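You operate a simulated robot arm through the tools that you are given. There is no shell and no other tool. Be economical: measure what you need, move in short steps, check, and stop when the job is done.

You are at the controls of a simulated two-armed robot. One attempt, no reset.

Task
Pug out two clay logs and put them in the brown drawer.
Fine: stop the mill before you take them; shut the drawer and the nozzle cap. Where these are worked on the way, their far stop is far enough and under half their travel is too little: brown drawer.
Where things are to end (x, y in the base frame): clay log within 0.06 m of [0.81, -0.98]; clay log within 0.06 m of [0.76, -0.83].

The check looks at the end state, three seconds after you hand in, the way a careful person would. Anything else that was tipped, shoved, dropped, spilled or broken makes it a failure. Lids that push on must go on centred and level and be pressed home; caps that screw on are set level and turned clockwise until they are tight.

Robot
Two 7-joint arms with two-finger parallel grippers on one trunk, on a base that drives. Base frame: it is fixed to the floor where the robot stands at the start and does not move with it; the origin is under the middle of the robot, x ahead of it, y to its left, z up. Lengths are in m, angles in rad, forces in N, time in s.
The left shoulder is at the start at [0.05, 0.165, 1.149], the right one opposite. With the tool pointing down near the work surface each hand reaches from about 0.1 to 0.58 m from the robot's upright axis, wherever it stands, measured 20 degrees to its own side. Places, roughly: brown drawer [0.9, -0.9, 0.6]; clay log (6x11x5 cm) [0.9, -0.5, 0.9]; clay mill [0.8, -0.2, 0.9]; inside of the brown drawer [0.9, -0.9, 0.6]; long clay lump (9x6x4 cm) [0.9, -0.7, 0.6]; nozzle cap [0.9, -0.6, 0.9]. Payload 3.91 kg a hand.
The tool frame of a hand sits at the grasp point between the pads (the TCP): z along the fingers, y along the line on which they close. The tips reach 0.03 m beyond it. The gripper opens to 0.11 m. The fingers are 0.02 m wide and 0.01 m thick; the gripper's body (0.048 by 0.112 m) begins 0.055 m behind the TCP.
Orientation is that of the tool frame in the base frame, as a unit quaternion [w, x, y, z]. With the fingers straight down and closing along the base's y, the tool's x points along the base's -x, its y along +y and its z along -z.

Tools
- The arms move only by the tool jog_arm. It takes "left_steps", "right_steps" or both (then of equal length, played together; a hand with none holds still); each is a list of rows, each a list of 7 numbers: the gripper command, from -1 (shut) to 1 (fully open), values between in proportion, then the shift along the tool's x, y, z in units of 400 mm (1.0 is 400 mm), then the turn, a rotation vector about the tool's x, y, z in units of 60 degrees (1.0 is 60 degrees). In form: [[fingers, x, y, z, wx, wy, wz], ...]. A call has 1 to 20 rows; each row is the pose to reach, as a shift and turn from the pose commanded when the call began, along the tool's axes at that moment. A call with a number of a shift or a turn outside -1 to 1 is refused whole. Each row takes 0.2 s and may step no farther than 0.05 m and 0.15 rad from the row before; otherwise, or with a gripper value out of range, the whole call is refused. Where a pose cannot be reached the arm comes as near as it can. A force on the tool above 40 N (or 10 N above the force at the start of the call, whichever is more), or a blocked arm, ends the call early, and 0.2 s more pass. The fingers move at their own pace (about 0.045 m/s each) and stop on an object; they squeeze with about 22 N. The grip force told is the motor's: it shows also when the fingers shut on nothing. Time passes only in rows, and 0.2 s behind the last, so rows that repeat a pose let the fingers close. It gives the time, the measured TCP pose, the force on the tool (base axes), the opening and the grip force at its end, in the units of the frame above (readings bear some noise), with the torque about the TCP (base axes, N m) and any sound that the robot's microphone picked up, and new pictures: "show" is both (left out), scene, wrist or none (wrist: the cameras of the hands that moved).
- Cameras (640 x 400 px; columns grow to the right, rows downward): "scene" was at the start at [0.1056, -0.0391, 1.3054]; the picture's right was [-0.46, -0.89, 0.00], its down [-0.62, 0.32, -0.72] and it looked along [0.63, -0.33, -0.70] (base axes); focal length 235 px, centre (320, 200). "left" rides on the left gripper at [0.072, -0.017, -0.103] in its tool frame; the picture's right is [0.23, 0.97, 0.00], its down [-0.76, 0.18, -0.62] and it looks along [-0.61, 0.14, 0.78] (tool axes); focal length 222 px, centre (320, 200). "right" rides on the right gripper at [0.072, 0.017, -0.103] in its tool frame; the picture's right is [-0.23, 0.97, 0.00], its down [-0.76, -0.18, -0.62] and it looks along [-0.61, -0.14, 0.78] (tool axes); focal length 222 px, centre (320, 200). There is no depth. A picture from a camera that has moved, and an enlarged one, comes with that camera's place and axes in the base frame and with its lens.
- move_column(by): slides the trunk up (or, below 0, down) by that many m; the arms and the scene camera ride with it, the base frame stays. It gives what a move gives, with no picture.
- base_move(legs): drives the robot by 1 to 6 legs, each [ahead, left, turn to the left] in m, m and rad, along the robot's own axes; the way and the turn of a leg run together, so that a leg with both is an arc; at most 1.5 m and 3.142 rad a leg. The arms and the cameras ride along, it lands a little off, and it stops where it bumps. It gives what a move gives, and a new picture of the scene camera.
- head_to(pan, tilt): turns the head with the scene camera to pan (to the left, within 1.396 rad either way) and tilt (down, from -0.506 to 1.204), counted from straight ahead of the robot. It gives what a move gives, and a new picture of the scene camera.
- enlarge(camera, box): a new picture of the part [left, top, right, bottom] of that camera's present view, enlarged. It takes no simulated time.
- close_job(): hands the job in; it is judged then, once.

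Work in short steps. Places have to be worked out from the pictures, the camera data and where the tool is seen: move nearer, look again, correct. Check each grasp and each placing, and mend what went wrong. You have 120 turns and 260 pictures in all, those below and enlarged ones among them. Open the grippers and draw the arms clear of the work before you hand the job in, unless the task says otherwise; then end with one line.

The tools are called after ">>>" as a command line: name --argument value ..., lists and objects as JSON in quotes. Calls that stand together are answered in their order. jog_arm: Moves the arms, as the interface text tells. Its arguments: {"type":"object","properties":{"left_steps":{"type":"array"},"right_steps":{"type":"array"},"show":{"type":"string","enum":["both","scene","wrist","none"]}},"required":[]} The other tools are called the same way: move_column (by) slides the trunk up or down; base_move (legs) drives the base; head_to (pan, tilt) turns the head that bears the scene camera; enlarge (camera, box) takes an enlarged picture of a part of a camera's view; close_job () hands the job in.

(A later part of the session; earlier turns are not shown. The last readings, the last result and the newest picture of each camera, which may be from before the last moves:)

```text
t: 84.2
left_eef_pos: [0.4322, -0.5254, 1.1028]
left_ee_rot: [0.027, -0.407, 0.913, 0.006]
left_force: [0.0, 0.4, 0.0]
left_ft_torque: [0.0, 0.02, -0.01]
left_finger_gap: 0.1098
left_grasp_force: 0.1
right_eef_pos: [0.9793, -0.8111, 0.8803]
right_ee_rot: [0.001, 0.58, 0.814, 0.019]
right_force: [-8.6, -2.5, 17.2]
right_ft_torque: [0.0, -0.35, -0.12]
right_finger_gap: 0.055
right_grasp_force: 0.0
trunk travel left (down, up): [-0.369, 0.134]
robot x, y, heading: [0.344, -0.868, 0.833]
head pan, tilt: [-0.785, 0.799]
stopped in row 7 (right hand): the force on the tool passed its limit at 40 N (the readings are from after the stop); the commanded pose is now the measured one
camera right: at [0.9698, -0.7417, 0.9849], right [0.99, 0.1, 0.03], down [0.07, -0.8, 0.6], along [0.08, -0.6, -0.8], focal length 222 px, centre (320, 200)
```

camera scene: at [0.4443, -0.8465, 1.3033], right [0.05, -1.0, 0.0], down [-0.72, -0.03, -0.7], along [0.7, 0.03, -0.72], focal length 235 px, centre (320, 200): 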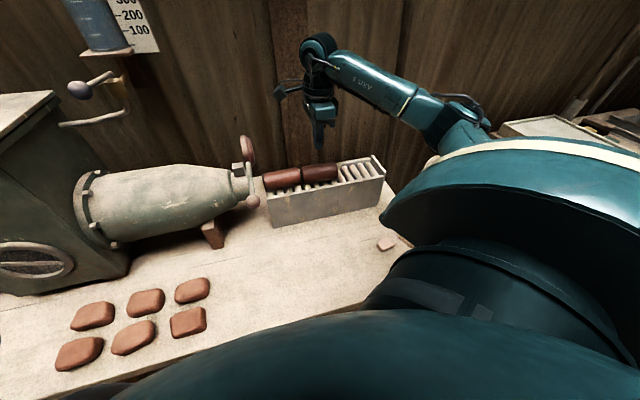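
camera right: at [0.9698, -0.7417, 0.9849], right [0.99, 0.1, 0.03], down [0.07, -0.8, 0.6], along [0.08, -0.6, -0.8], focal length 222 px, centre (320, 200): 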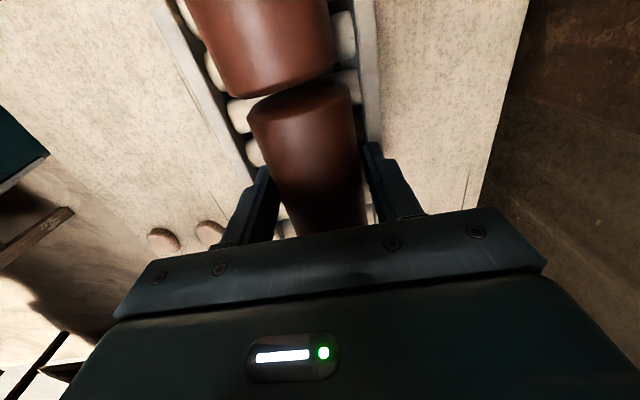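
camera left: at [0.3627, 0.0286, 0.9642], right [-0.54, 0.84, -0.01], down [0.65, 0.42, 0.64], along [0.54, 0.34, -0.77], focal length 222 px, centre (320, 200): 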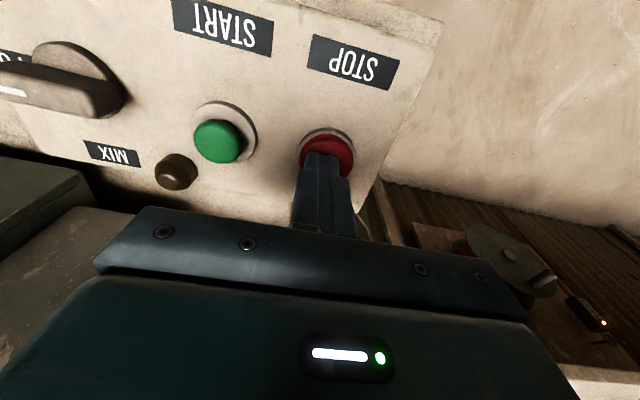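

Fingers now straddle the log closely at tips ≈0.85. Ease up 2 mm and close here.

>>> jog_arm --right_steps '[[0.0, 0, -0.004, -0.004, 0, 0, 0], [-1, 0, -0.004, -0.004, 0, 0, 0], [-1, 0, -0.004, -0.004, 0, 0, 0], [-1, 0, -0.004, -0.004, 0, 0, 0], [-1, 0, -0.004, -0.004, 0, 0, 0]]' --show "wrist"

```text
t: 85.4
left_eef_pos: [0.4335, -0.525, 1.1018]
left_ee_rot: [0.026, -0.407, 0.913, 0.005]
left_force: [-0.3, 1.3, 0.0]
left_ft_torque: [-0.01, -0.01, -0.04]
left_finger_gap: 0.1101
left_grasp_force: 0.1
right_eef_pos: [0.9804, -0.812, 0.8785]
right_ee_rot: [0.001, 0.581, 0.814, 0.02]
right_force: [17.7, 6.7, 18.3]
right_ft_torque: [0.21, -1.23, 0.2]
right_finger_gap: 0.052
right_grasp_force: 21.8
trunk travel left (down, up): [-0.369, 0.134]
robot x, y, heading: [0.3383, -0.8715, 0.833]
head pan, tilt: [-0.785, 0.799]
camera right: at [0.9704, -0.7415, 0.9848], right [0.99, 0.1, 0.03], down [0.07, -0.8, 0.6], along [0.08, -0.6, -0.8], focal length 222 px, centre (320, 200)
```

right: 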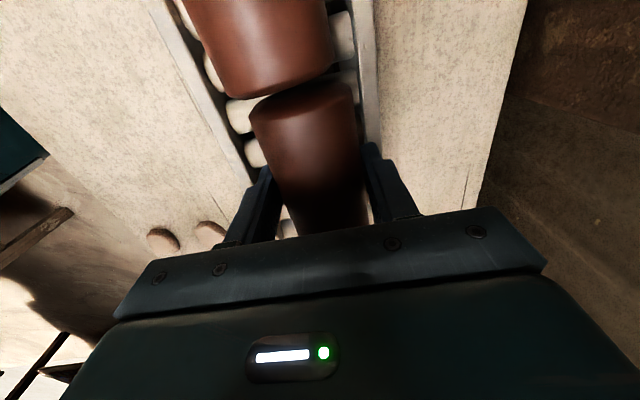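

Gap 0.052 again, so the pads span the axis this time. Lift slowly.

>>> jog_arm --right_steps '[[-1, 0, -0.004, -0.012, 0, 0, 0], [-1, 0, -0.006, -0.025, 0, 0, 0], [-1, 0, -0.008, -0.04, 0, 0, 0], [-1, 0, -0.008, -0.055, 0, 0, 0], [-1, 0, -0.008, -0.075, 0, 0, 0], [-1, 0, -0.008, -0.1, 0, 0, 0]]' --show "wrist"

```text
t: 86.8
left_eef_pos: [0.4344, -0.5233, 1.1023]
left_ee_rot: [0.025, -0.407, 0.913, 0.005]
left_force: [-1.4, 0.1, 0.0]
left_ft_torque: [-0.01, -0.03, 0.0]
left_finger_gap: 0.1099
left_grasp_force: 0.0
right_eef_pos: [0.9764, -0.8156, 0.916]
right_ee_rot: [-0.001, 0.58, 0.815, 0.016]
right_force: [-0.6, -0.1, -3.7]
right_ft_torque: [0.03, 0.03, -0.01]
right_finger_gap: 0.0516
right_grasp_force: 22.2
trunk travel left (down, up): [-0.369, 0.134]
robot x, y, heading: [0.3405, -0.8741, 0.829]
head pan, tilt: [-0.785, 0.799]
camera right: at [0.9654, -0.7444, 1.0207], right [0.99, 0.1, 0.02], down [0.07, -0.79, 0.6], along [0.08, -0.6, -0.8], focal length 222 px, centre (320, 200)
```

right: 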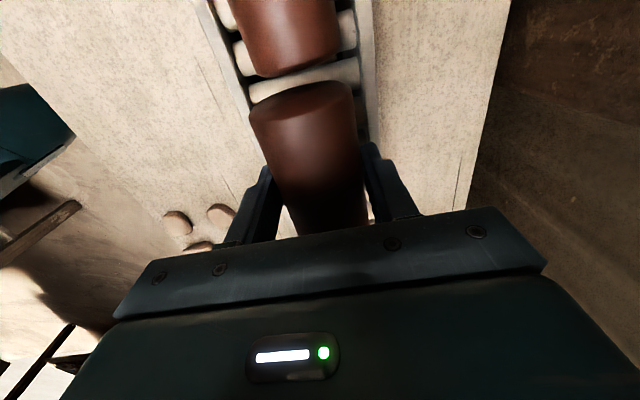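

Log 1 is held (3.7 N). I carry it up, toward me, and over the free table-front area at about (0.73, −0.82).

>>> jog_arm --right_steps '[[-1, 0, 0, -0.1, 0, 0, 0], [-1, 0, -0.05, -0.17, 0, 0, 0], [-1, 0, -0.16, -0.17, 0, 0, 0], [-1, 0.03, -0.27, -0.17, 0, 0, 0], [-1, 0.08, -0.37, -0.17, 0, 0, 0], [-1, 0.14, -0.47, -0.17, 0, 0, 0], [-1, 0.19, -0.56, -0.14, 0, 0, 0], [-1, 0.2, -0.585, -0.05, 0, 0, 0], [-1, 0.2, -0.588, 0.05, 0, 0, 0], [-1, 0.2, -0.588, 0.15, 0, 0, 0]]' --show "both"

```text
t: 89.0
left_eef_pos: [0.4344, -0.5245, 1.1011]
left_ee_rot: [0.025, -0.408, 0.913, 0.006]
left_force: [0.1, -0.6, 0.9]
left_ft_torque: [0.01, 0.02, -0.01]
left_finger_gap: 0.1101
left_grasp_force: 0.0
right_eef_pos: [0.7288, -0.8143, 0.8532]
right_ee_rot: [0.0, 0.58, 0.814, 0.016]
right_force: [-0.3, 0.3, -4.2]
right_ft_torque: [0.0, 0.0, -0.03]
right_finger_gap: 0.0519
right_grasp_force: 22.0
trunk travel left (down, up): [-0.369, 0.134]
robot x, y, heading: [0.3414, -0.8744, 0.831]
head pan, tilt: [-0.785, 0.799]
camera scene: at [0.445, -0.8468, 1.3033], right [0.05, -1.0, 0.0], down [-0.72, -0.03, -0.7], along [0.7, 0.03, -0.72], focal length 235 px, centre (320, 200)
camera right: at [0.7181, -0.7441, 0.958], right [0.99, 0.1, 0.02], down [0.07, -0.79, 0.6], along [0.08, -0.6, -0.8], focal length 222 px, centre (320, 200)
```

scene: 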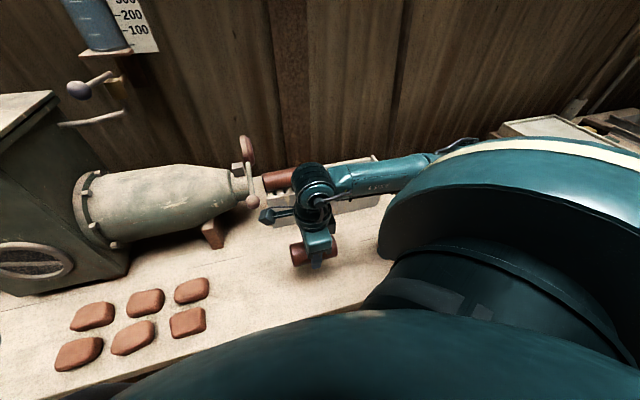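
right: 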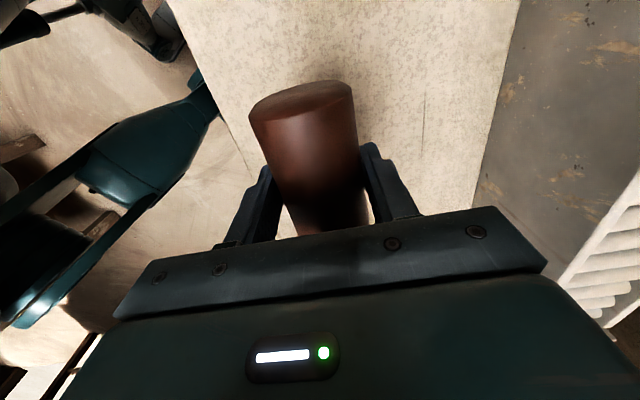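

Now lower gently to touch the table.

>>> jog_arm --right_steps '[[-1, 0, 0, 0.06, 0, 0, 0], [-1, 0, 0, 0.1, 0, 0, 0], [-1, 0, 0, 0.115, 0, 0, 0], [-1, 0, 0, 0.13, 0, 0, 0], [-1, 0, 0, 0.14, 0, 0, 0], [-1, 0, 0, 0.15, 0, 0, 0]]' --show "wrist"

```text
t: 90.4
left_eef_pos: [0.4337, -0.5241, 1.1021]
left_ee_rot: [0.026, -0.407, 0.913, 0.006]
left_force: [-0.5, 0.0, -0.1]
left_ft_torque: [0.01, -0.01, 0.0]
left_finger_gap: 0.1101
left_grasp_force: 0.2
right_eef_pos: [0.7298, -0.812, 0.7923]
right_ee_rot: [0.0, 0.58, 0.814, 0.017]
right_force: [-0.3, 0.4, -4.4]
right_ft_torque: [-0.02, 0.03, -0.04]
right_finger_gap: 0.0519
right_grasp_force: 21.5
trunk travel left (down, up): [-0.369, 0.134]
robot x, y, heading: [0.3402, -0.8682, 0.836]
head pan, tilt: [-0.785, 0.799]
camera right: at [0.7202, -0.7411, 0.897], right [0.99, 0.1, 0.02], down [0.07, -0.79, 0.6], along [0.08, -0.6, -0.8], focal length 222 px, centre (320, 200)
```

right: 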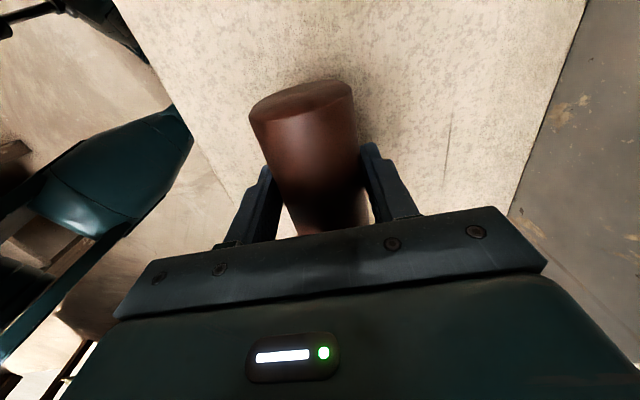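

>>> jog_arm --right_steps '[[-1, 0, 0, 0.01, 0, 0, 0], [-1, 0, 0, 0.02, 0, 0, 0], [-1, 0, 0, 0.03, 0, 0, 0], [-1, 0, 0, 0.04, 0, 0, 0], [-1, 0, 0, 0.05, 0, 0, 0], [-1, 0, 0, 0.06, 0, 0, 0], [-1, 0, 0, 0.07, 0, 0, 0]]' --show "wrist"

```text
t: 92.0
left_eef_pos: [0.4331, -0.5247, 1.1018]
left_ee_rot: [0.025, -0.407, 0.913, 0.007]
left_force: [-0.3, 0.2, -0.5]
left_ft_torque: [-0.03, 0.02, -0.04]
left_finger_gap: 0.1097
left_grasp_force: 0.1
right_eef_pos: [0.731, -0.8125, 0.7654]
right_ee_rot: [0.0, 0.58, 0.815, 0.016]
right_force: [0.3, 0.2, -3.6]
right_ft_torque: [0.02, 0.0, 0.0]
right_finger_gap: 0.0518
right_grasp_force: 22.1
trunk travel left (down, up): [-0.369, 0.134]
robot x, y, heading: [0.3442, -0.8709, 0.833]
head pan, tilt: [-0.785, 0.799]
camera right: at [0.7205, -0.7409, 0.8692], right [0.99, 0.1, 0.02], down [0.07, -0.79, 0.6], along [0.08, -0.6, -0.8], focal length 222 px, centre (320, 200)
```

right: 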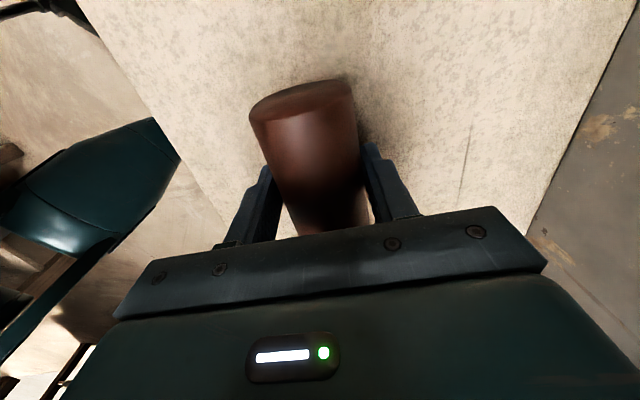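

>>> jog_arm --right_steps '[[-1, 0, 0, 0.01, 0, 0, 0], [-1, 0, 0, 0.02, 0, 0, 0], [-1, 0, 0, 0.03, 0, 0, 0], [-1, 0, 0, 0.04, 0, 0, 0], [-1, 0, 0, 0.05, 0, 0, 0], [-1, 0, 0, 0.06, 0, 0, 0]]' --show "both"

```text
t: 93.2
left_eef_pos: [0.4332, -0.5256, 1.1025]
left_ee_rot: [0.027, -0.407, 0.913, 0.005]
left_force: [0.6, 0.3, -0.4]
left_ft_torque: [-0.02, 0.02, -0.02]
left_finger_gap: 0.1097
left_grasp_force: 0.0
right_eef_pos: [0.73, -0.8111, 0.7508]
right_ee_rot: [-0.001, 0.579, 0.815, 0.019]
right_force: [-5.2, -5.0, 20.5]
right_ft_torque: [-0.8, 0.35, -0.11]
right_finger_gap: 0.0521
right_grasp_force: 21.9
trunk travel left (down, up): [-0.369, 0.134]
robot x, y, heading: [0.3406, -0.8714, 0.829]
head pan, tilt: [-0.785, 0.799]
stopped in row 5 (right hand): the force on the tool passed its limit at 47 N (the readings are from after the stop); the commanded pose is now the measured one
camera scene: at [0.4434, -0.8473, 1.3035], right [0.05, -1.0, 0.0], down [-0.72, -0.03, -0.7], along [0.7, 0.03, -0.72], focal length 235 px, centre (320, 200)
camera right: at [0.7199, -0.7403, 0.8561], right [0.99, 0.1, 0.02], down [0.07, -0.8, 0.6], along [0.08, -0.6, -0.8], focal length 222 px, centre (320, 200)
```

scene: 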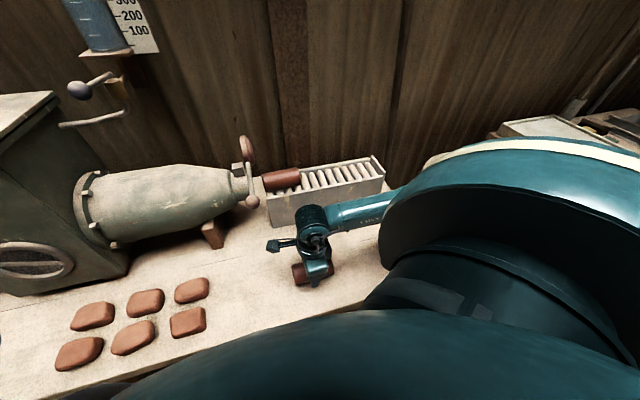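
right: 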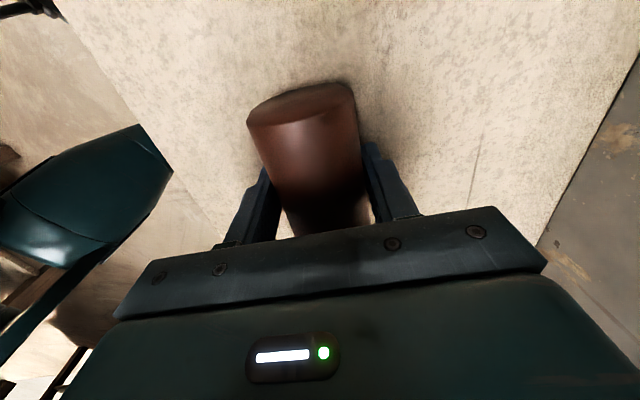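

Touched at TCP z≈0.752. Ease up a touch and open only to ~68 mm, so I can see whether it stays put.

>>> jog_arm --right_steps '[[-1, 0, 0, -0.003, 0, 0, 0], [0.22, 0, 0, -0.003, 0, 0, 0], [0.22, 0, 0, -0.003, 0, 0, 0], [0.22, 0, 0, -0.003, 0, 0, 0], [0.22, 0, 0, -0.003, 0, 0, 0], [0.22, 0, 0, -0.003, 0, 0, 0], [0.22, 0, 0, -0.003, 0, 0, 0]]' --show "wrist"

```text
t: 94.8
left_eef_pos: [0.4337, -0.5246, 1.1015]
left_ee_rot: [0.025, -0.406, 0.914, 0.006]
left_force: [-0.5, 0.5, 0.2]
left_ft_torque: [0.02, -0.04, -0.04]
left_finger_gap: 0.11
left_grasp_force: 0.0
right_eef_pos: [0.734, -0.8106, 0.7512]
right_ee_rot: [0.0, 0.58, 0.814, 0.02]
right_force: [14.4, 6.0, 20.7]
right_ft_torque: [-0.24, 0.23, 0.11]
right_finger_gap: 0.0592
right_grasp_force: 0.1
trunk travel left (down, up): [-0.369, 0.134]
robot x, y, heading: [0.3398, -0.8684, 0.836]
head pan, tilt: [-0.785, 0.799]
camera right: at [0.7224, -0.7397, 0.8565], right [0.99, 0.1, 0.03], down [0.07, -0.8, 0.6], along [0.08, -0.59, -0.8], focal length 222 px, centre (320, 200)
```

right: 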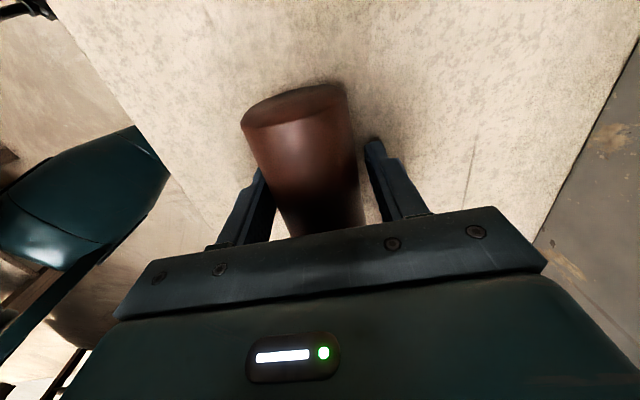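

Finger tips still press the table; raise a few mm and open more.

>>> jog_arm --right_steps '[[0.22, 0, 0, -0.01, 0, 0, 0], [0.22, 0, 0, -0.02, 0, 0, 0], [0.22, 0, 0, -0.02, 0, 0, 0], [0.4, 0, 0, -0.02, 0, 0, 0], [0.6, 0, 0, -0.02, 0, 0, 0], [0.6, 0, 0, -0.02, 0, 0, 0]]' --show "wrist"

```text
t: 96.2
left_eef_pos: [0.434, -0.5242, 1.1019]
left_ee_rot: [0.025, -0.406, 0.914, 0.006]
left_force: [0.3, -0.8, 0.1]
left_ft_torque: [0.02, 0.0, -0.01]
left_finger_gap: 0.1101
left_grasp_force: 0.0
right_eef_pos: [0.7302, -0.8117, 0.758]
right_ee_rot: [0.0, 0.58, 0.815, 0.019]
right_force: [-0.3, -0.2, -0.9]
right_ft_torque: [0.0, 0.0, 0.01]
right_finger_gap: 0.0879
right_grasp_force: 0.0
trunk travel left (down, up): [-0.369, 0.134]
robot x, y, heading: [0.3365, -0.8708, 0.829]
head pan, tilt: [-0.785, 0.799]
camera right: at [0.7208, -0.7403, 0.8635], right [0.99, 0.1, 0.02], down [0.07, -0.8, 0.6], along [0.08, -0.6, -0.8], focal length 222 px, centre (320, 200)
```

right: 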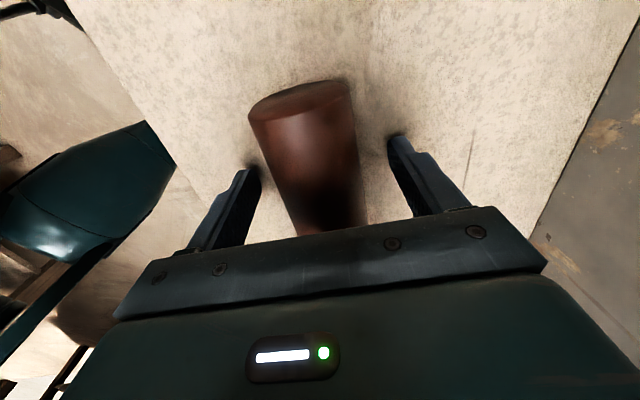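

Log 1 rests stable on the table. Lift clear, then go above log 2. The wrist camera would hit the open cap disc (≈ u of the nozzle end), so I'll lean the tool 15° (tips toward the nozzle, body away) and grip log 2 slightly right of its centre.

>>> jog_arm --right_steps '[[1, 0, 0, -0.04, 0, 0, 0], [1, 0, 0, -0.12, 0, 0, 0], [1, 0, 0, -0.24, 0, 0, 0], [1, 0, 0, -0.36, 0, 0, 0], [1, 0, 0, -0.48, 0, 0, 0], [1, 0, 0, -0.6, 0, 0, 0], [1, -0.02, 0.1, -0.63, 0, 0.06, 0], [1, -0.03, 0.2, -0.63, 0, 0.12, 0], [1, -0.03, 0.3, -0.63, 0, 0.18, 0], [1, -0.03, 0.4, -0.63, 0, 0.25, 0], [1, -0.02, 0.5, -0.62, 0, 0.25, 0], [1, 0.0, 0.58, -0.6, 0, 0.25, 0]]' --show "both"

```text
t: 98.8
left_eef_pos: [0.4333, -0.5238, 1.1022]
left_ee_rot: [0.025, -0.406, 0.913, 0.005]
left_force: [-0.1, -0.4, 0.1]
left_ft_torque: [0.01, 0.03, 0.0]
left_finger_gap: 0.1099
left_grasp_force: 0.0
right_eef_pos: [0.9479, -0.7444, 1.0044]
right_ee_rot: [-0.106, 0.572, 0.808, 0.092]
right_force: [0.0, 0.2, -0.4]
right_ft_torque: [0.02, -0.02, 0.0]
right_finger_gap: 0.11
right_grasp_force: 0.1
trunk travel left (down, up): [-0.369, 0.134]
robot x, y, heading: [0.3418, -0.8719, 0.835]
head pan, tilt: [-0.785, 0.799]
camera scene: at [0.4448, -0.8465, 1.3033], right [0.05, -1.0, 0.0], down [-0.72, -0.03, -0.7], along [0.7, 0.03, -0.72], focal length 235 px, centre (320, 200)
camera right: at [0.946, -0.7007, 1.1238], right [0.99, 0.11, -0.04], down [0.12, -0.92, 0.38], along [0.01, -0.38, -0.92], focal length 222 px, centre (320, 200)
```

scene: 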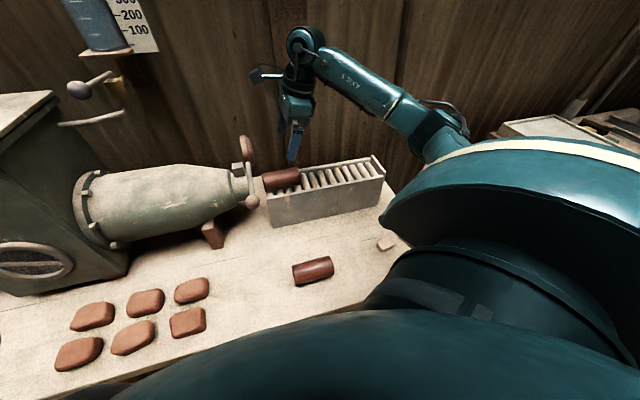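
right: 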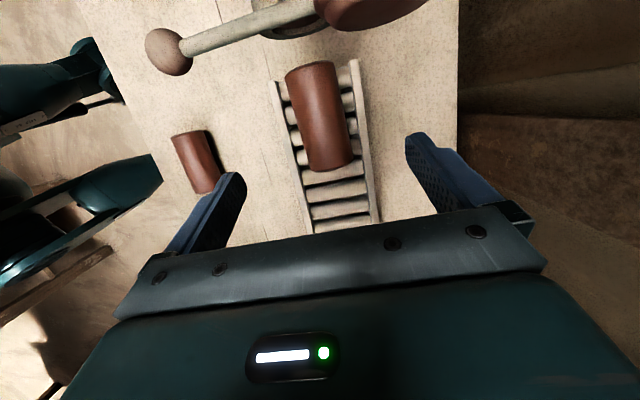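

Log 2 centre ≈ (0.938, −0.711), in line. Descend onto it to TCP z≈0.886, offset slightly right.

>>> jog_arm --right_steps '[[1, -0.02, 0, 0.1, 0, 0, 0], [1, -0.04, 0, 0.19, 0, 0, 0], [1, -0.055, 0.002, 0.25, 0, 0, 0], [1, -0.061, 0.002, 0.289, 0, 0, 0], [-1, -0.061, 0.002, 0.289, 0, 0, 0], [-1, -0.061, 0.002, 0.289, 0, 0, 0], [-1, -0.061, 0.002, 0.289, 0, 0, 0], [-1, -0.061, 0.002, 0.289, 0, 0, 0], [-1, -0.061, 0.002, 0.289, 0, 0, 0]]' --show "both"

```text
t: 100.8
left_eef_pos: [0.4337, -0.5252, 1.1012]
left_ee_rot: [0.026, -0.406, 0.913, 0.006]
left_force: [0.3, 0.3, -0.1]
left_ft_torque: [0.03, 0.02, -0.02]
left_finger_gap: 0.1102
left_grasp_force: 0.1
right_eef_pos: [0.9455, -0.7321, 0.8862]
right_ee_rot: [-0.108, 0.573, 0.807, 0.094]
right_force: [0.2, -0.6, 0.4]
right_ft_torque: [-0.05, -0.03, 0.03]
right_finger_gap: 0.0523
right_grasp_force: 22.3
trunk travel left (down, up): [-0.369, 0.134]
robot x, y, heading: [0.3413, -0.8725, 0.832]
head pan, tilt: [-0.785, 0.799]
camera scene: at [0.4446, -0.8468, 1.3033], right [0.05, -1.0, 0.0], down [-0.72, -0.03, -0.7], along [0.7, 0.03, -0.72], focal length 235 px, centre (320, 200)
camera right: at [0.9458, -0.6897, 1.0051], right [0.99, 0.11, -0.04], down [0.12, -0.92, 0.38], along [0.01, -0.38, -0.92], focal length 222 px, centre (320, 200)
```

scene: 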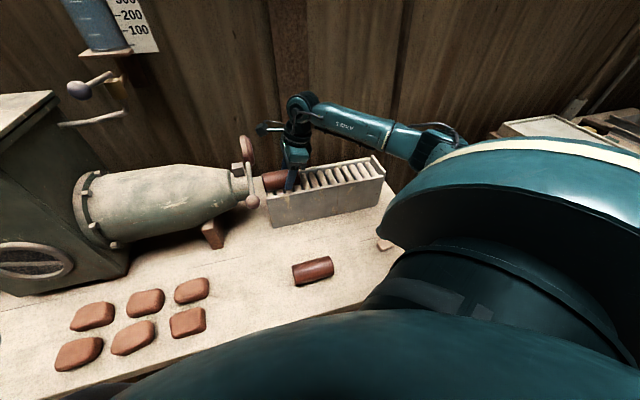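
right: 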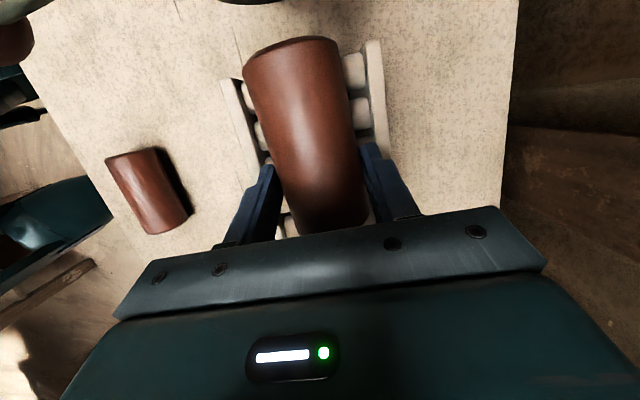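

Closed on it with the pads centred. I loosen slightly, slip ~8 mm lower, re-close, and lift slowly.

>>> jog_arm --right_steps '[[0.03, 0, 0, 0, 0, 0, 0], [0.03, 0, 0, 0, 0, 0, 0], [0.03, -0.003, 0, 0.011, 0, 0, 0], [0.03, -0.006, 0, 0.021, 0, 0, 0], [-1, -0.006, 0, 0.021, 0, 0, 0], [-1, -0.006, 0, 0.021, 0, 0, 0], [-1, -0.006, 0, 0.021, 0, 0, 0], [-1, -0.003, 0, 0.01, 0, 0, 0], [-1, 0, 0, -0.005, 0, 0, 0], [-1, 0.0, 0, -0.02, 0, 0, 0], [-1, 0.0, 0, -0.04, 0, 0, 0], [-1, 0.0, 0, -0.07, 0, 0, 0]]' --show "wrist"

```text
t: 103.4
left_eef_pos: [0.4343, -0.5242, 1.101]
left_ee_rot: [0.025, -0.406, 0.913, 0.006]
left_force: [-0.2, -0.2, 0.0]
left_ft_torque: [0.0, 0.0, -0.02]
left_finger_gap: 0.11
left_grasp_force: 0.1
right_eef_pos: [0.9483, -0.7397, 0.9122]
right_ee_rot: [-0.107, 0.573, 0.807, 0.094]
right_force: [-0.1, 0.6, -4.5]
right_ft_torque: [-0.08, -0.04, -0.02]
right_finger_gap: 0.0521
right_grasp_force: 22.6
trunk travel left (down, up): [-0.369, 0.134]
robot x, y, heading: [0.3403, -0.866, 0.836]
head pan, tilt: [-0.785, 0.799]
camera right: at [0.9479, -0.6974, 1.0331], right [0.99, 0.11, -0.04], down [0.12, -0.92, 0.38], along [0.01, -0.38, -0.92], focal length 222 px, centre (320, 200)
```

right: 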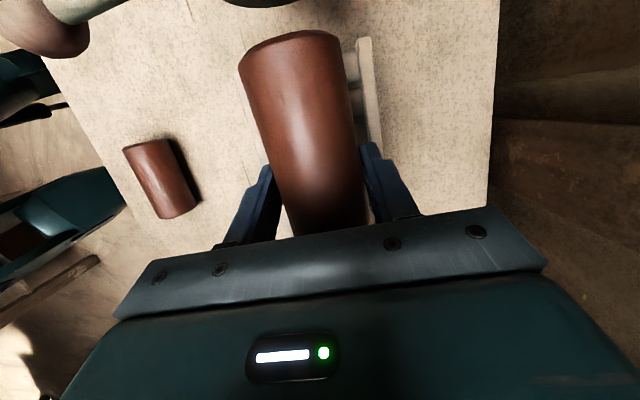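

Log 2 is held (4.5 N). I lift, bring it toward me, level the tool, and move to the free spot left of log 1, about (0.684, −0.680).

>>> jog_arm --right_steps '[[-1, 0.028, 0, -0.095, 0, 0, 0], [-1, 0.055, 0, -0.19, 0, 0, 0], [-1, 0.083, 0.003, -0.288, 0, 0, 0], [-1, 0.083, -0.114, -0.29, 0, -0.05, 0], [-1, 0.083, -0.228, -0.293, 0, -0.1, 0], [-1, 0.083, -0.342, -0.297, 0, -0.15, 0], [-1, 0.084, -0.456, -0.3, 0, -0.2, 0], [-1, 0.085, -0.568, -0.305, 0, -0.25, 0], [-1, 0.13, -0.57, -0.2, 0, -0.25, 0], [-1, 0.175, -0.572, -0.1, 0, -0.25, 0], [-1, 0.22, -0.575, 0, 0, -0.25, 0], [-1, 0.27, -0.577, 0.105, 0, -0.25, 0], [-1, 0.315, -0.578, 0.205, 0, -0.25, 0]]' --show "both"

```text
t: 106.2
left_eef_pos: [0.4332, -0.5237, 1.1019]
left_ee_rot: [0.026, -0.407, 0.913, 0.006]
left_force: [0.3, 0.8, 0.9]
left_ft_torque: [-0.03, -0.01, 0.01]
left_finger_gap: 0.1099
left_grasp_force: 0.0
right_eef_pos: [0.6845, -0.6812, 0.8633]
right_ee_rot: [0.0, 0.581, 0.814, 0.018]
right_force: [-0.6, 0.8, -4.2]
right_ft_torque: [-0.12, -0.04, 0.01]
right_finger_gap: 0.0518
right_grasp_force: 22.0
trunk travel left (down, up): [-0.369, 0.134]
robot x, y, heading: [0.3415, -0.8705, 0.835]
head pan, tilt: [-0.785, 0.799]
camera scene: at [0.4448, -0.8463, 1.3033], right [0.05, -1.0, 0.0], down [-0.72, -0.03, -0.7], along [0.7, 0.03, -0.72], focal length 235 px, centre (320, 200)
camera right: at [0.6746, -0.6108, 0.9681], right [0.99, 0.1, 0.02], down [0.07, -0.8, 0.6], along [0.08, -0.6, -0.8], focal length 222 px, centre (320, 200)
```

scene: 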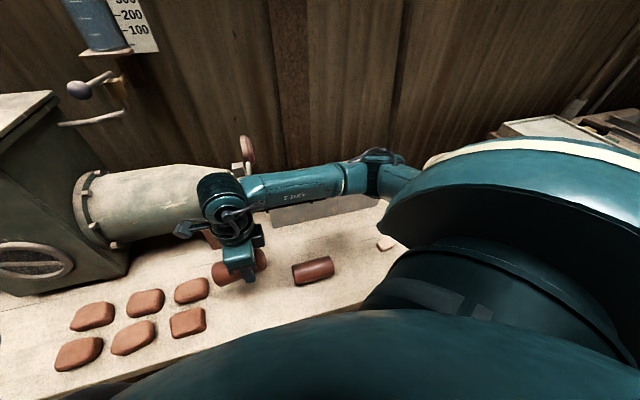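
right: 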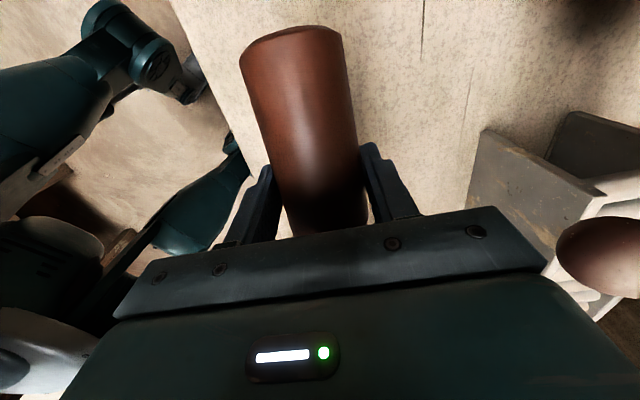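

The log hangs 15° pitched now that I levelled the tool; I lean the tool back by 15°, shift 3 cm right (away from lumps), and descend.

>>> jog_arm --right_steps '[[-1, -0.02, 0, 0, 0, 0.08, 0], [-1, -0.04, 0, 0, 0, 0.17, 0], [-1, -0.075, 0, 0, 0, 0.25, 0], [-1, -0.075, 0, 0.1, 0, 0.25, 0], [-1, -0.075, 0, 0.2, 0, 0.25, 0], [-1, -0.075, 0, 0.23, 0, 0.25, 0]]' --show "wrist"

>>> jog_arm --right_steps '[[-1, 0, 0, 0.008, 0, 0, 0], [-1, 0, 0, 0.015, 0, 0, 0], [-1, 0, 0, 0.022, 0, 0, 0], [-1, 0, 0, 0.029, 0, 0, 0], [-1, 0, 0, 0.036, 0, 0, 0], [-1, 0, 0, 0.043, 0, 0, 0]]' --show "both"

```text
t: 107.6
left_eef_pos: [0.4335, -0.5237, 1.1023]
left_ee_rot: [0.025, -0.407, 0.913, 0.006]
left_force: [0.5, -0.3, -0.2]
left_ft_torque: [-0.02, 0.01, 0.01]
left_finger_gap: 0.1098
left_grasp_force: 0.1
right_eef_pos: [0.6963, -0.7036, 0.7709]
right_ee_rot: [-0.107, 0.572, 0.808, 0.094]
right_force: [0.4, 0.3, -2.8]
right_ft_torque: [-0.1, -0.02, 0.01]
right_finger_gap: 0.0517
right_grasp_force: 22.5
trunk travel left (down, up): [-0.369, 0.134]
robot x, y, heading: [0.3369, -0.8738, 0.835]
head pan, tilt: [-0.785, 0.799]
camera right: at [0.6949, -0.6616, 0.8894], right [0.99, 0.11, -0.03], down [0.12, -0.92, 0.38], along [0.01, -0.38, -0.92], focal length 222 px, centre (320, 200)
```

right: 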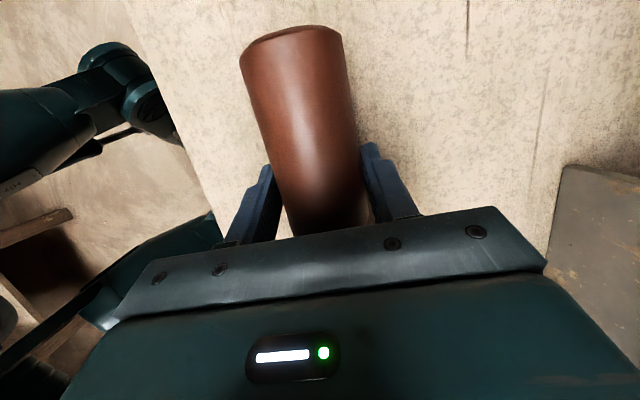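

```text
t: 109.0
left_eef_pos: [0.4331, -0.5239, 1.1028]
left_ee_rot: [0.025, -0.407, 0.913, 0.006]
left_force: [-0.7, 0.0, -0.1]
left_ft_torque: [0.02, 0.0, -0.03]
left_finger_gap: 0.1101
left_grasp_force: 0.1
right_eef_pos: [0.6953, -0.6998, 0.7554]
right_ee_rot: [-0.106, 0.573, 0.807, 0.095]
right_force: [0.5, -2.2, 2.9]
right_ft_torque: [-0.2, -0.07, -0.09]
right_finger_gap: 0.0518
right_grasp_force: 21.9
trunk travel left (down, up): [-0.369, 0.134]
robot x, y, heading: [0.3402, -0.8717, 0.83]
head pan, tilt: [-0.785, 0.799]
camera scene: at [0.4443, -0.8472, 1.3035], right [0.05, -1.0, 0.0], down [-0.72, -0.03, -0.7], along [0.7, 0.03, -0.72], focal length 235 px, centre (320, 200)
camera right: at [0.6935, -0.6573, 0.8752], right [0.99, 0.11, -0.03], down [0.12, -0.92, 0.38], along [0.01, -0.38, -0.93], focal length 222 px, centre (320, 200)
```

scene: 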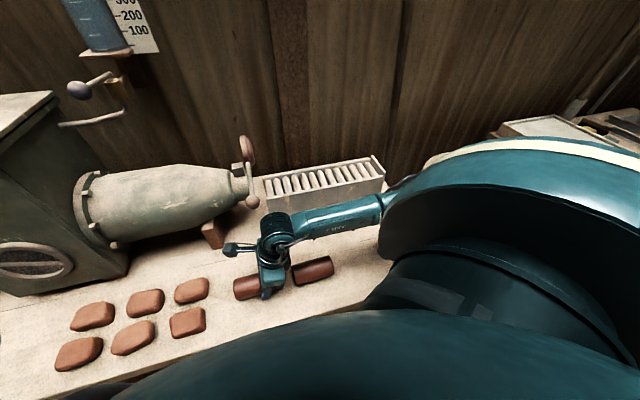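
right: 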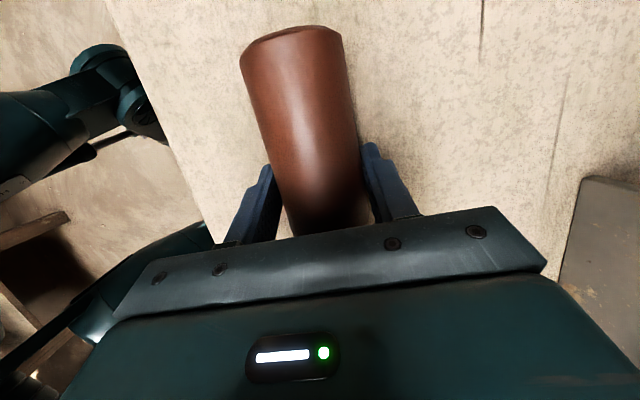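

Light contact with the table (+2.9 N). Release gently, then open fully and lift away.

>>> jog_arm --right_steps '[[0.2, 0, 0, -0.005, 0, 0, 0], [0.3, 0, 0, -0.008, 0, 0, 0], [0.5, 0, 0, -0.01, 0, 0, 0], [0.8, 0, 0, -0.01, 0, 0, 0], [1, 0, 0, -0.01, 0, 0, 0], [1, 0, 0, -0.05, 0, 0, 0], [1, 0, 0, -0.14, 0, 0, 0], [1, 0, 0, -0.25, 0, 0, 0], [1, 0, 0, -0.36, 0, 0, 0], [1, 0, 0, -0.48, 0, 0, 0], [1, 0, 0, -0.6, 0, 0, 0]]' --show "both"

```text
t: 111.4
left_eef_pos: [0.4324, -0.5257, 1.1019]
left_ee_rot: [0.025, -0.406, 0.914, 0.006]
left_force: [0.5, 0.5, 0.0]
left_ft_torque: [0.01, -0.03, 0.03]
left_finger_gap: 0.1098
left_grasp_force: 0.1
right_eef_pos: [0.7095, -0.7668, 0.9861]
right_ee_rot: [-0.106, 0.573, 0.807, 0.094]
right_force: [-0.5, -0.9, 0.0]
right_ft_torque: [0.03, -0.02, -0.03]
right_finger_gap: 0.11
right_grasp_force: 0.1
trunk travel left (down, up): [-0.369, 0.134]
robot x, y, heading: [0.3411, -0.8695, 0.835]
head pan, tilt: [-0.785, 0.799]
camera scene: at [0.4444, -0.847, 1.3033], right [0.05, -1.0, 0.0], down [-0.72, -0.03, -0.7], along [0.7, 0.03, -0.72], focal length 235 px, centre (320, 200)
camera right: at [0.7087, -0.7256, 1.1059], right [0.99, 0.11, -0.04], down [0.12, -0.92, 0.38], along [0.01, -0.38, -0.92], focal length 222 px, centre (320, 200)
```

scene: 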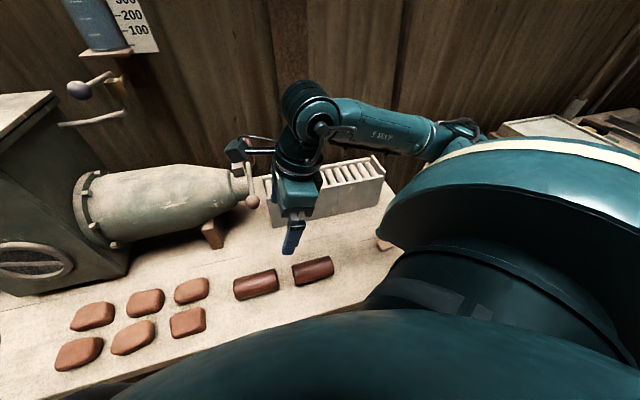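
right: 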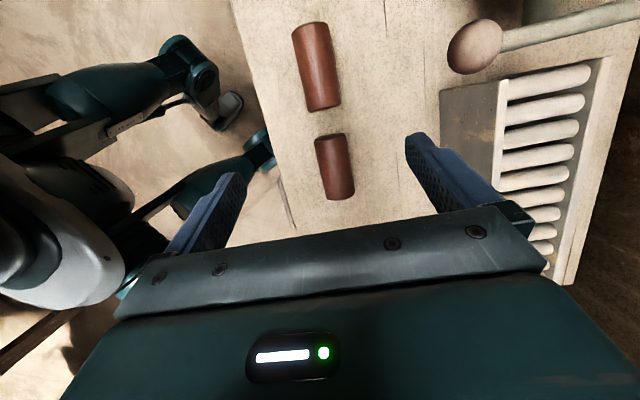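

Both logs rest safely on the table. Next, shut the nozzle cap while I'm here: its lever pivots about the nozzle axis (ball at ≈(0.806, −0.677, 0.912)). I level the hand, yaw it back to close along the bench, and shift the base a bit left.

>>> jog_arm --right_steps '[[1, 0, -0.02, -0.06, 0, -0.08, -0.0], [1, 0, -0.04, -0.12, 0, -0.16, 0], [1, 0, -0.06, -0.18, 0, -0.25, 0]]' --show "none"

>>> jog_arm --right_steps '[[1, 0, 0, 0, 0, 0, -0.125], [1, 0, 0, 0, 0, 0, -0.25], [1, 0, 0, 0, 0, 0, -0.375], [1, 0, 0, 0, 0, 0, -0.5], [1, 0, 0, 0, 0, 0, -0.625], [1, 0, 0, 0, 0, 0, -0.75]]' --show "none"

>>> jog_arm --right_steps '[[1, 0, 0, 0, 0, 0, -0.125], [1, 0, 0, 0, 0, 0, -0.25], [1, 0, 0, 0, 0, 0, -0.375], [1, 0, 0, 0, 0, 0, -0.5], [1, 0, 0, 0, 0, 0, -0.625], [1, 0, 0, 0, 0, 0, -0.75]]' --show "none"

>>> base_move --legs '[[0.057, 0.105, 0.0]]'

```text
t: 112.2
left_eef_pos: [0.4345, -0.5234, 1.102]
left_ee_rot: [0.025, -0.407, 0.913, 0.006]
left_force: [0.0, -0.5, 1.0]
left_ft_torque: [0.01, -0.01, -0.03]
left_finger_gap: 0.1098
left_grasp_force: 0.0
right_eef_pos: [0.6933, -0.7932, 1.0557]
right_ee_rot: [0.001, 0.579, 0.815, 0.017]
right_force: [0.0, 1.6, 0.1]
right_ft_torque: [0.01, 0.04, 0.0]
right_finger_gap: 0.1098
right_grasp_force: 0.1
trunk travel left (down, up): [-0.369, 0.134]
robot x, y, heading: [0.3414, -0.8759, 0.831]
head pan, tilt: [-0.785, 0.799]
```

```text
t: 113.6
left_eef_pos: [0.4336, -0.5242, 1.1031]
left_ee_rot: [0.026, -0.407, 0.913, 0.006]
left_force: [-0.2, 0.2, 1.0]
left_ft_torque: [0.02, 0.02, 0.0]
left_finger_gap: 0.11
left_grasp_force: 0.0
right_eef_pos: [0.6913, -0.7932, 1.0526]
right_ee_rot: [0.006, 0.222, 0.975, 0.017]
right_force: [0.2, 0.2, 1.4]
right_ft_torque: [-0.04, 0.0, -0.02]
right_finger_gap: 0.11
right_grasp_force: 0.1
trunk travel left (down, up): [-0.369, 0.134]
robot x, y, heading: [0.3441, -0.8738, 0.834]
head pan, tilt: [-0.785, 0.799]
```

```text
t: 115.0
left_eef_pos: [0.4339, -0.525, 1.102]
left_ee_rot: [0.025, -0.406, 0.913, 0.005]
left_force: [0.4, 0.1, 0.7]
left_ft_torque: [-0.01, 0.03, 0.0]
left_finger_gap: 0.1097
left_grasp_force: 0.1
right_eef_pos: [0.6915, -0.7928, 1.0541]
right_ee_rot: [0.013, -0.168, 0.986, 0.013]
right_force: [-0.4, -0.1, 0.0]
right_ft_torque: [-0.02, 0.0, -0.01]
right_finger_gap: 0.1097
right_grasp_force: 0.0
trunk travel left (down, up): [-0.369, 0.134]
robot x, y, heading: [0.3404, -0.874, 0.835]
head pan, tilt: [-0.785, 0.799]
```

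```text
t: 116.5
left_eef_pos: [0.3948, -0.4114, 1.1017]
left_ee_rot: [0.025, -0.407, 0.913, 0.005]
left_force: [-0.6, -0.2, -0.5]
left_ft_torque: [-0.01, 0.04, 0.02]
left_finger_gap: 0.1101
left_grasp_force: 0.0
right_eef_pos: [0.6536, -0.6802, 1.0531]
right_ee_rot: [0.012, -0.166, 0.986, 0.013]
right_force: [-0.1, 0.1, 0.2]
right_ft_torque: [-0.02, 0.0, 0.02]
right_finger_gap: 0.11
right_grasp_force: 0.1
trunk travel left (down, up): [-0.369, 0.134]
robot x, y, heading: [0.2999, -0.7582, 0.826]
head pan, tilt: [-0.785, 0.799]
camera scene: at [0.4058, -0.7334, 1.3033], right [0.05, -1.0, 0.0], down [-0.72, -0.03, -0.7], along [0.7, 0.03, -0.72], focal length 235 px, centre (320, 200)
```

scene: 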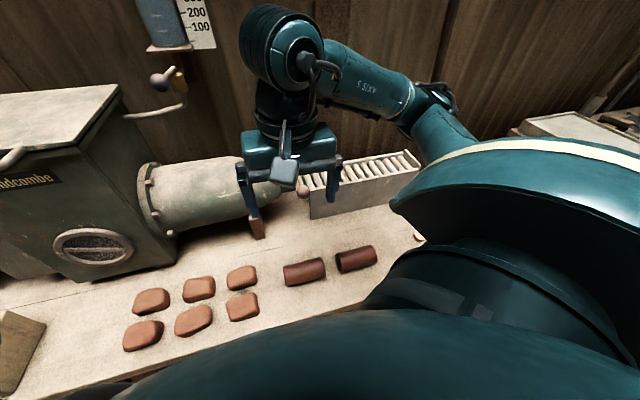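

Now bring the hand above the lever ball and look.

>>> jog_arm --right_steps '[[0.4, -0.09, -0.03, 0.03, 0, 0, 0], [0.2, -0.18, -0.06, 0.06, 0, 0, 0], [0.2, -0.27, -0.09, 0.1, 0, 0, 0], [0.2, -0.361, -0.117, 0.157, 0, 0, 0]]' --show "both"

```text
t: 117.5
left_eef_pos: [0.3947, -0.4118, 1.103]
left_ee_rot: [0.025, -0.407, 0.913, 0.006]
left_force: [0.8, -0.2, -0.2]
left_ft_torque: [0.02, -0.01, 0.0]
left_finger_gap: 0.11
left_grasp_force: 0.1
right_eef_pos: [0.8068, -0.6773, 0.9959]
right_ee_rot: [0.013, -0.166, 0.986, 0.013]
right_force: [-0.6, 0.0, 0.6]
right_ft_torque: [-0.05, 0.0, 0.03]
right_finger_gap: 0.0658
right_grasp_force: 0.0
trunk travel left (down, up): [-0.369, 0.134]
robot x, y, heading: [0.3025, -0.7555, 0.833]
head pan, tilt: [-0.785, 0.799]
camera scene: at [0.4063, -0.7337, 1.3033], right [0.05, -1.0, 0.0], down [-0.72, -0.03, -0.7], along [0.7, 0.03, -0.72], focal length 235 px, centre (320, 200)
camera right: at [0.7295, -0.6882, 1.0968], right [-0.11, 0.99, 0.03], down [0.76, 0.06, 0.64], along [0.64, 0.09, -0.77], focal length 222 px, centre (320, 200)
```

scene: 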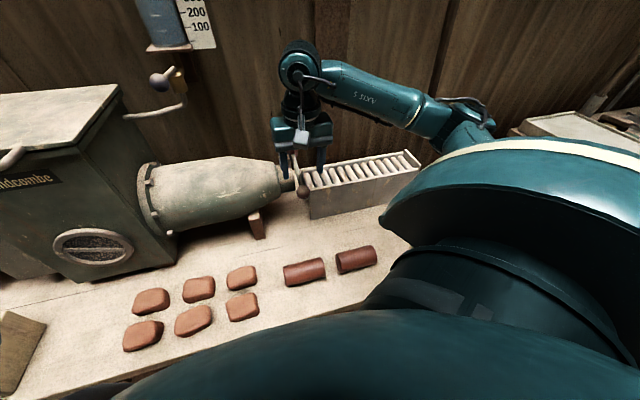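
right: 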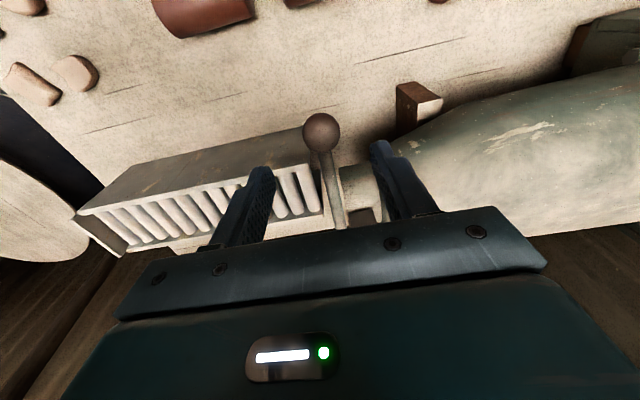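

Ball is centred between the fingers. Lower onto it and close.

>>> jog_arm --right_steps '[[0.2, 0, 0, 0.08, 0, 0, 0], [0.2, 0, 0, 0.15, 0, 0, 0], [0.2, 0, 0, 0.2, 0, 0, 0], [-1, 0, 0, 0.2, 0, 0, 0], [-1, 0, 0, 0.2, 0, 0, 0], [-1, 0, 0, 0.2, 0, 0, 0], [-1, 0, 0, 0.2, 0, 0, 0]]' --show "both"

```text
t: 119.1
left_eef_pos: [0.3954, -0.4104, 1.1023]
left_ee_rot: [0.026, -0.407, 0.913, 0.005]
left_force: [0.3, -0.5, 0.3]
left_ft_torque: [-0.01, 0.01, 0.02]
left_finger_gap: 0.11
left_grasp_force: 0.1
right_eef_pos: [0.8071, -0.6735, 0.9148]
right_ee_rot: [0.011, -0.167, 0.986, 0.013]
right_force: [-1.5, 7.7, -1.9]
right_ft_torque: [0.04, 0.29, 0.05]
right_finger_gap: 0.0335
right_grasp_force: 45.1
trunk travel left (down, up): [-0.369, 0.134]
robot x, y, heading: [0.3025, -0.7583, 0.829]
head pan, tilt: [-0.785, 0.799]
camera scene: at [0.406, -0.733, 1.3033], right [0.05, -1.0, 0.0], down [-0.72, -0.03, -0.7], along [0.7, 0.03, -0.72], focal length 235 px, centre (320, 200)
camera right: at [0.7314, -0.685, 1.0162], right [-0.11, 0.99, 0.03], down [0.77, 0.06, 0.64], along [0.63, 0.09, -0.77], focal length 222 px, centre (320, 200)
```

scene: 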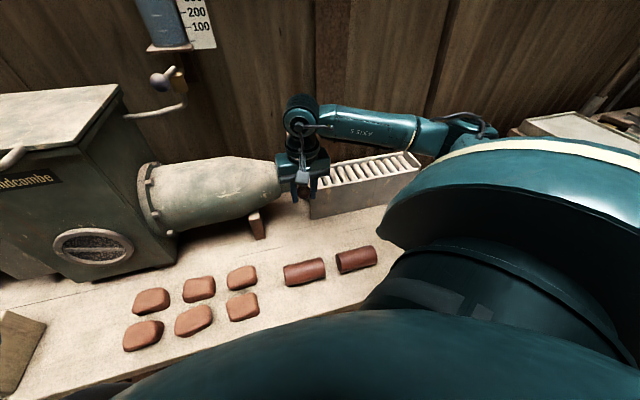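
right: 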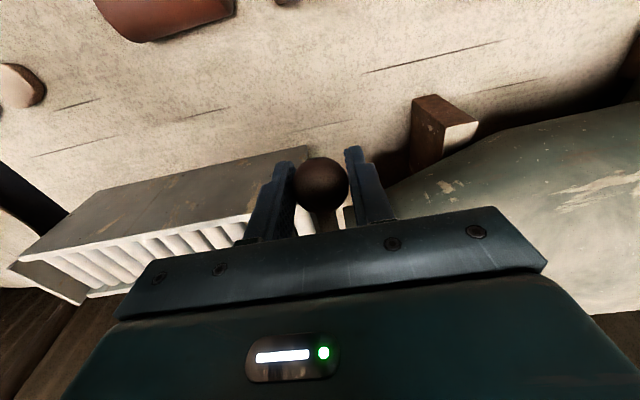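

Ball gripped. Try lifting it along the expected arc for the first ~20° and check the forces.

>>> jog_arm --right_steps '[[-1, 0, 0, -0.025, 0, 0, 0], [-1, -0.002, 0, -0.05, 0, 0, 0], [-1, -0.004, 0, -0.075, 0, 0, 0], [-1, -0.01, 0, -0.1, 0, 0, 0], [-1, -0.016, 0, -0.12, 0, 0, 0]]' --show "both"

```text
t: 120.3
left_eef_pos: [0.3942, -0.4104, 1.1017]
left_ee_rot: [0.026, -0.407, 0.913, 0.004]
left_force: [1.0, -0.5, -0.5]
left_ft_torque: [0.01, 0.01, -0.03]
left_finger_gap: 0.1102
left_grasp_force: 0.0
right_eef_pos: [0.8116, -0.6731, 0.9622]
right_ee_rot: [0.011, -0.166, 0.986, 0.011]
right_force: [-13.4, 2.8, -8.8]
right_ft_torque: [-0.39, 1.24, 0.03]
right_finger_gap: 0.0335
right_grasp_force: 44.9
trunk travel left (down, up): [-0.369, 0.134]
robot x, y, heading: [0.3026, -0.757, 0.831]
head pan, tilt: [-0.785, 0.799]
camera scene: at [0.4053, -0.7333, 1.3034], right [0.05, -1.0, 0.0], down [-0.72, -0.03, -0.7], along [0.7, 0.03, -0.72], focal length 235 px, centre (320, 200)
camera right: at [0.7359, -0.6833, 1.0641], right [-0.11, 0.99, 0.03], down [0.77, 0.06, 0.64], along [0.63, 0.09, -0.77], focal length 222 px, centre (320, 200)
```

scene: 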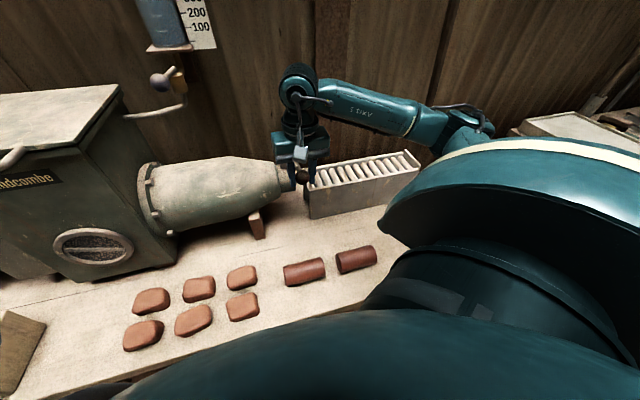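
right: 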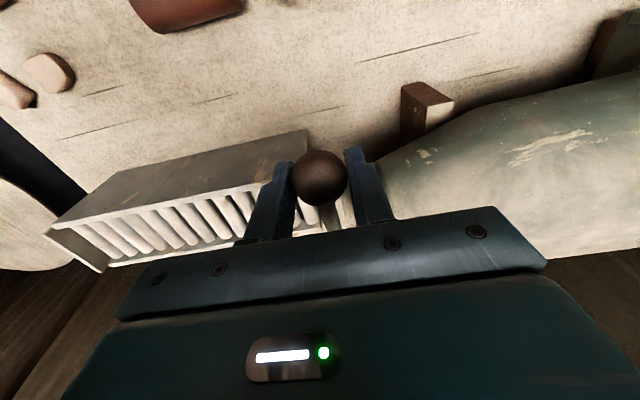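

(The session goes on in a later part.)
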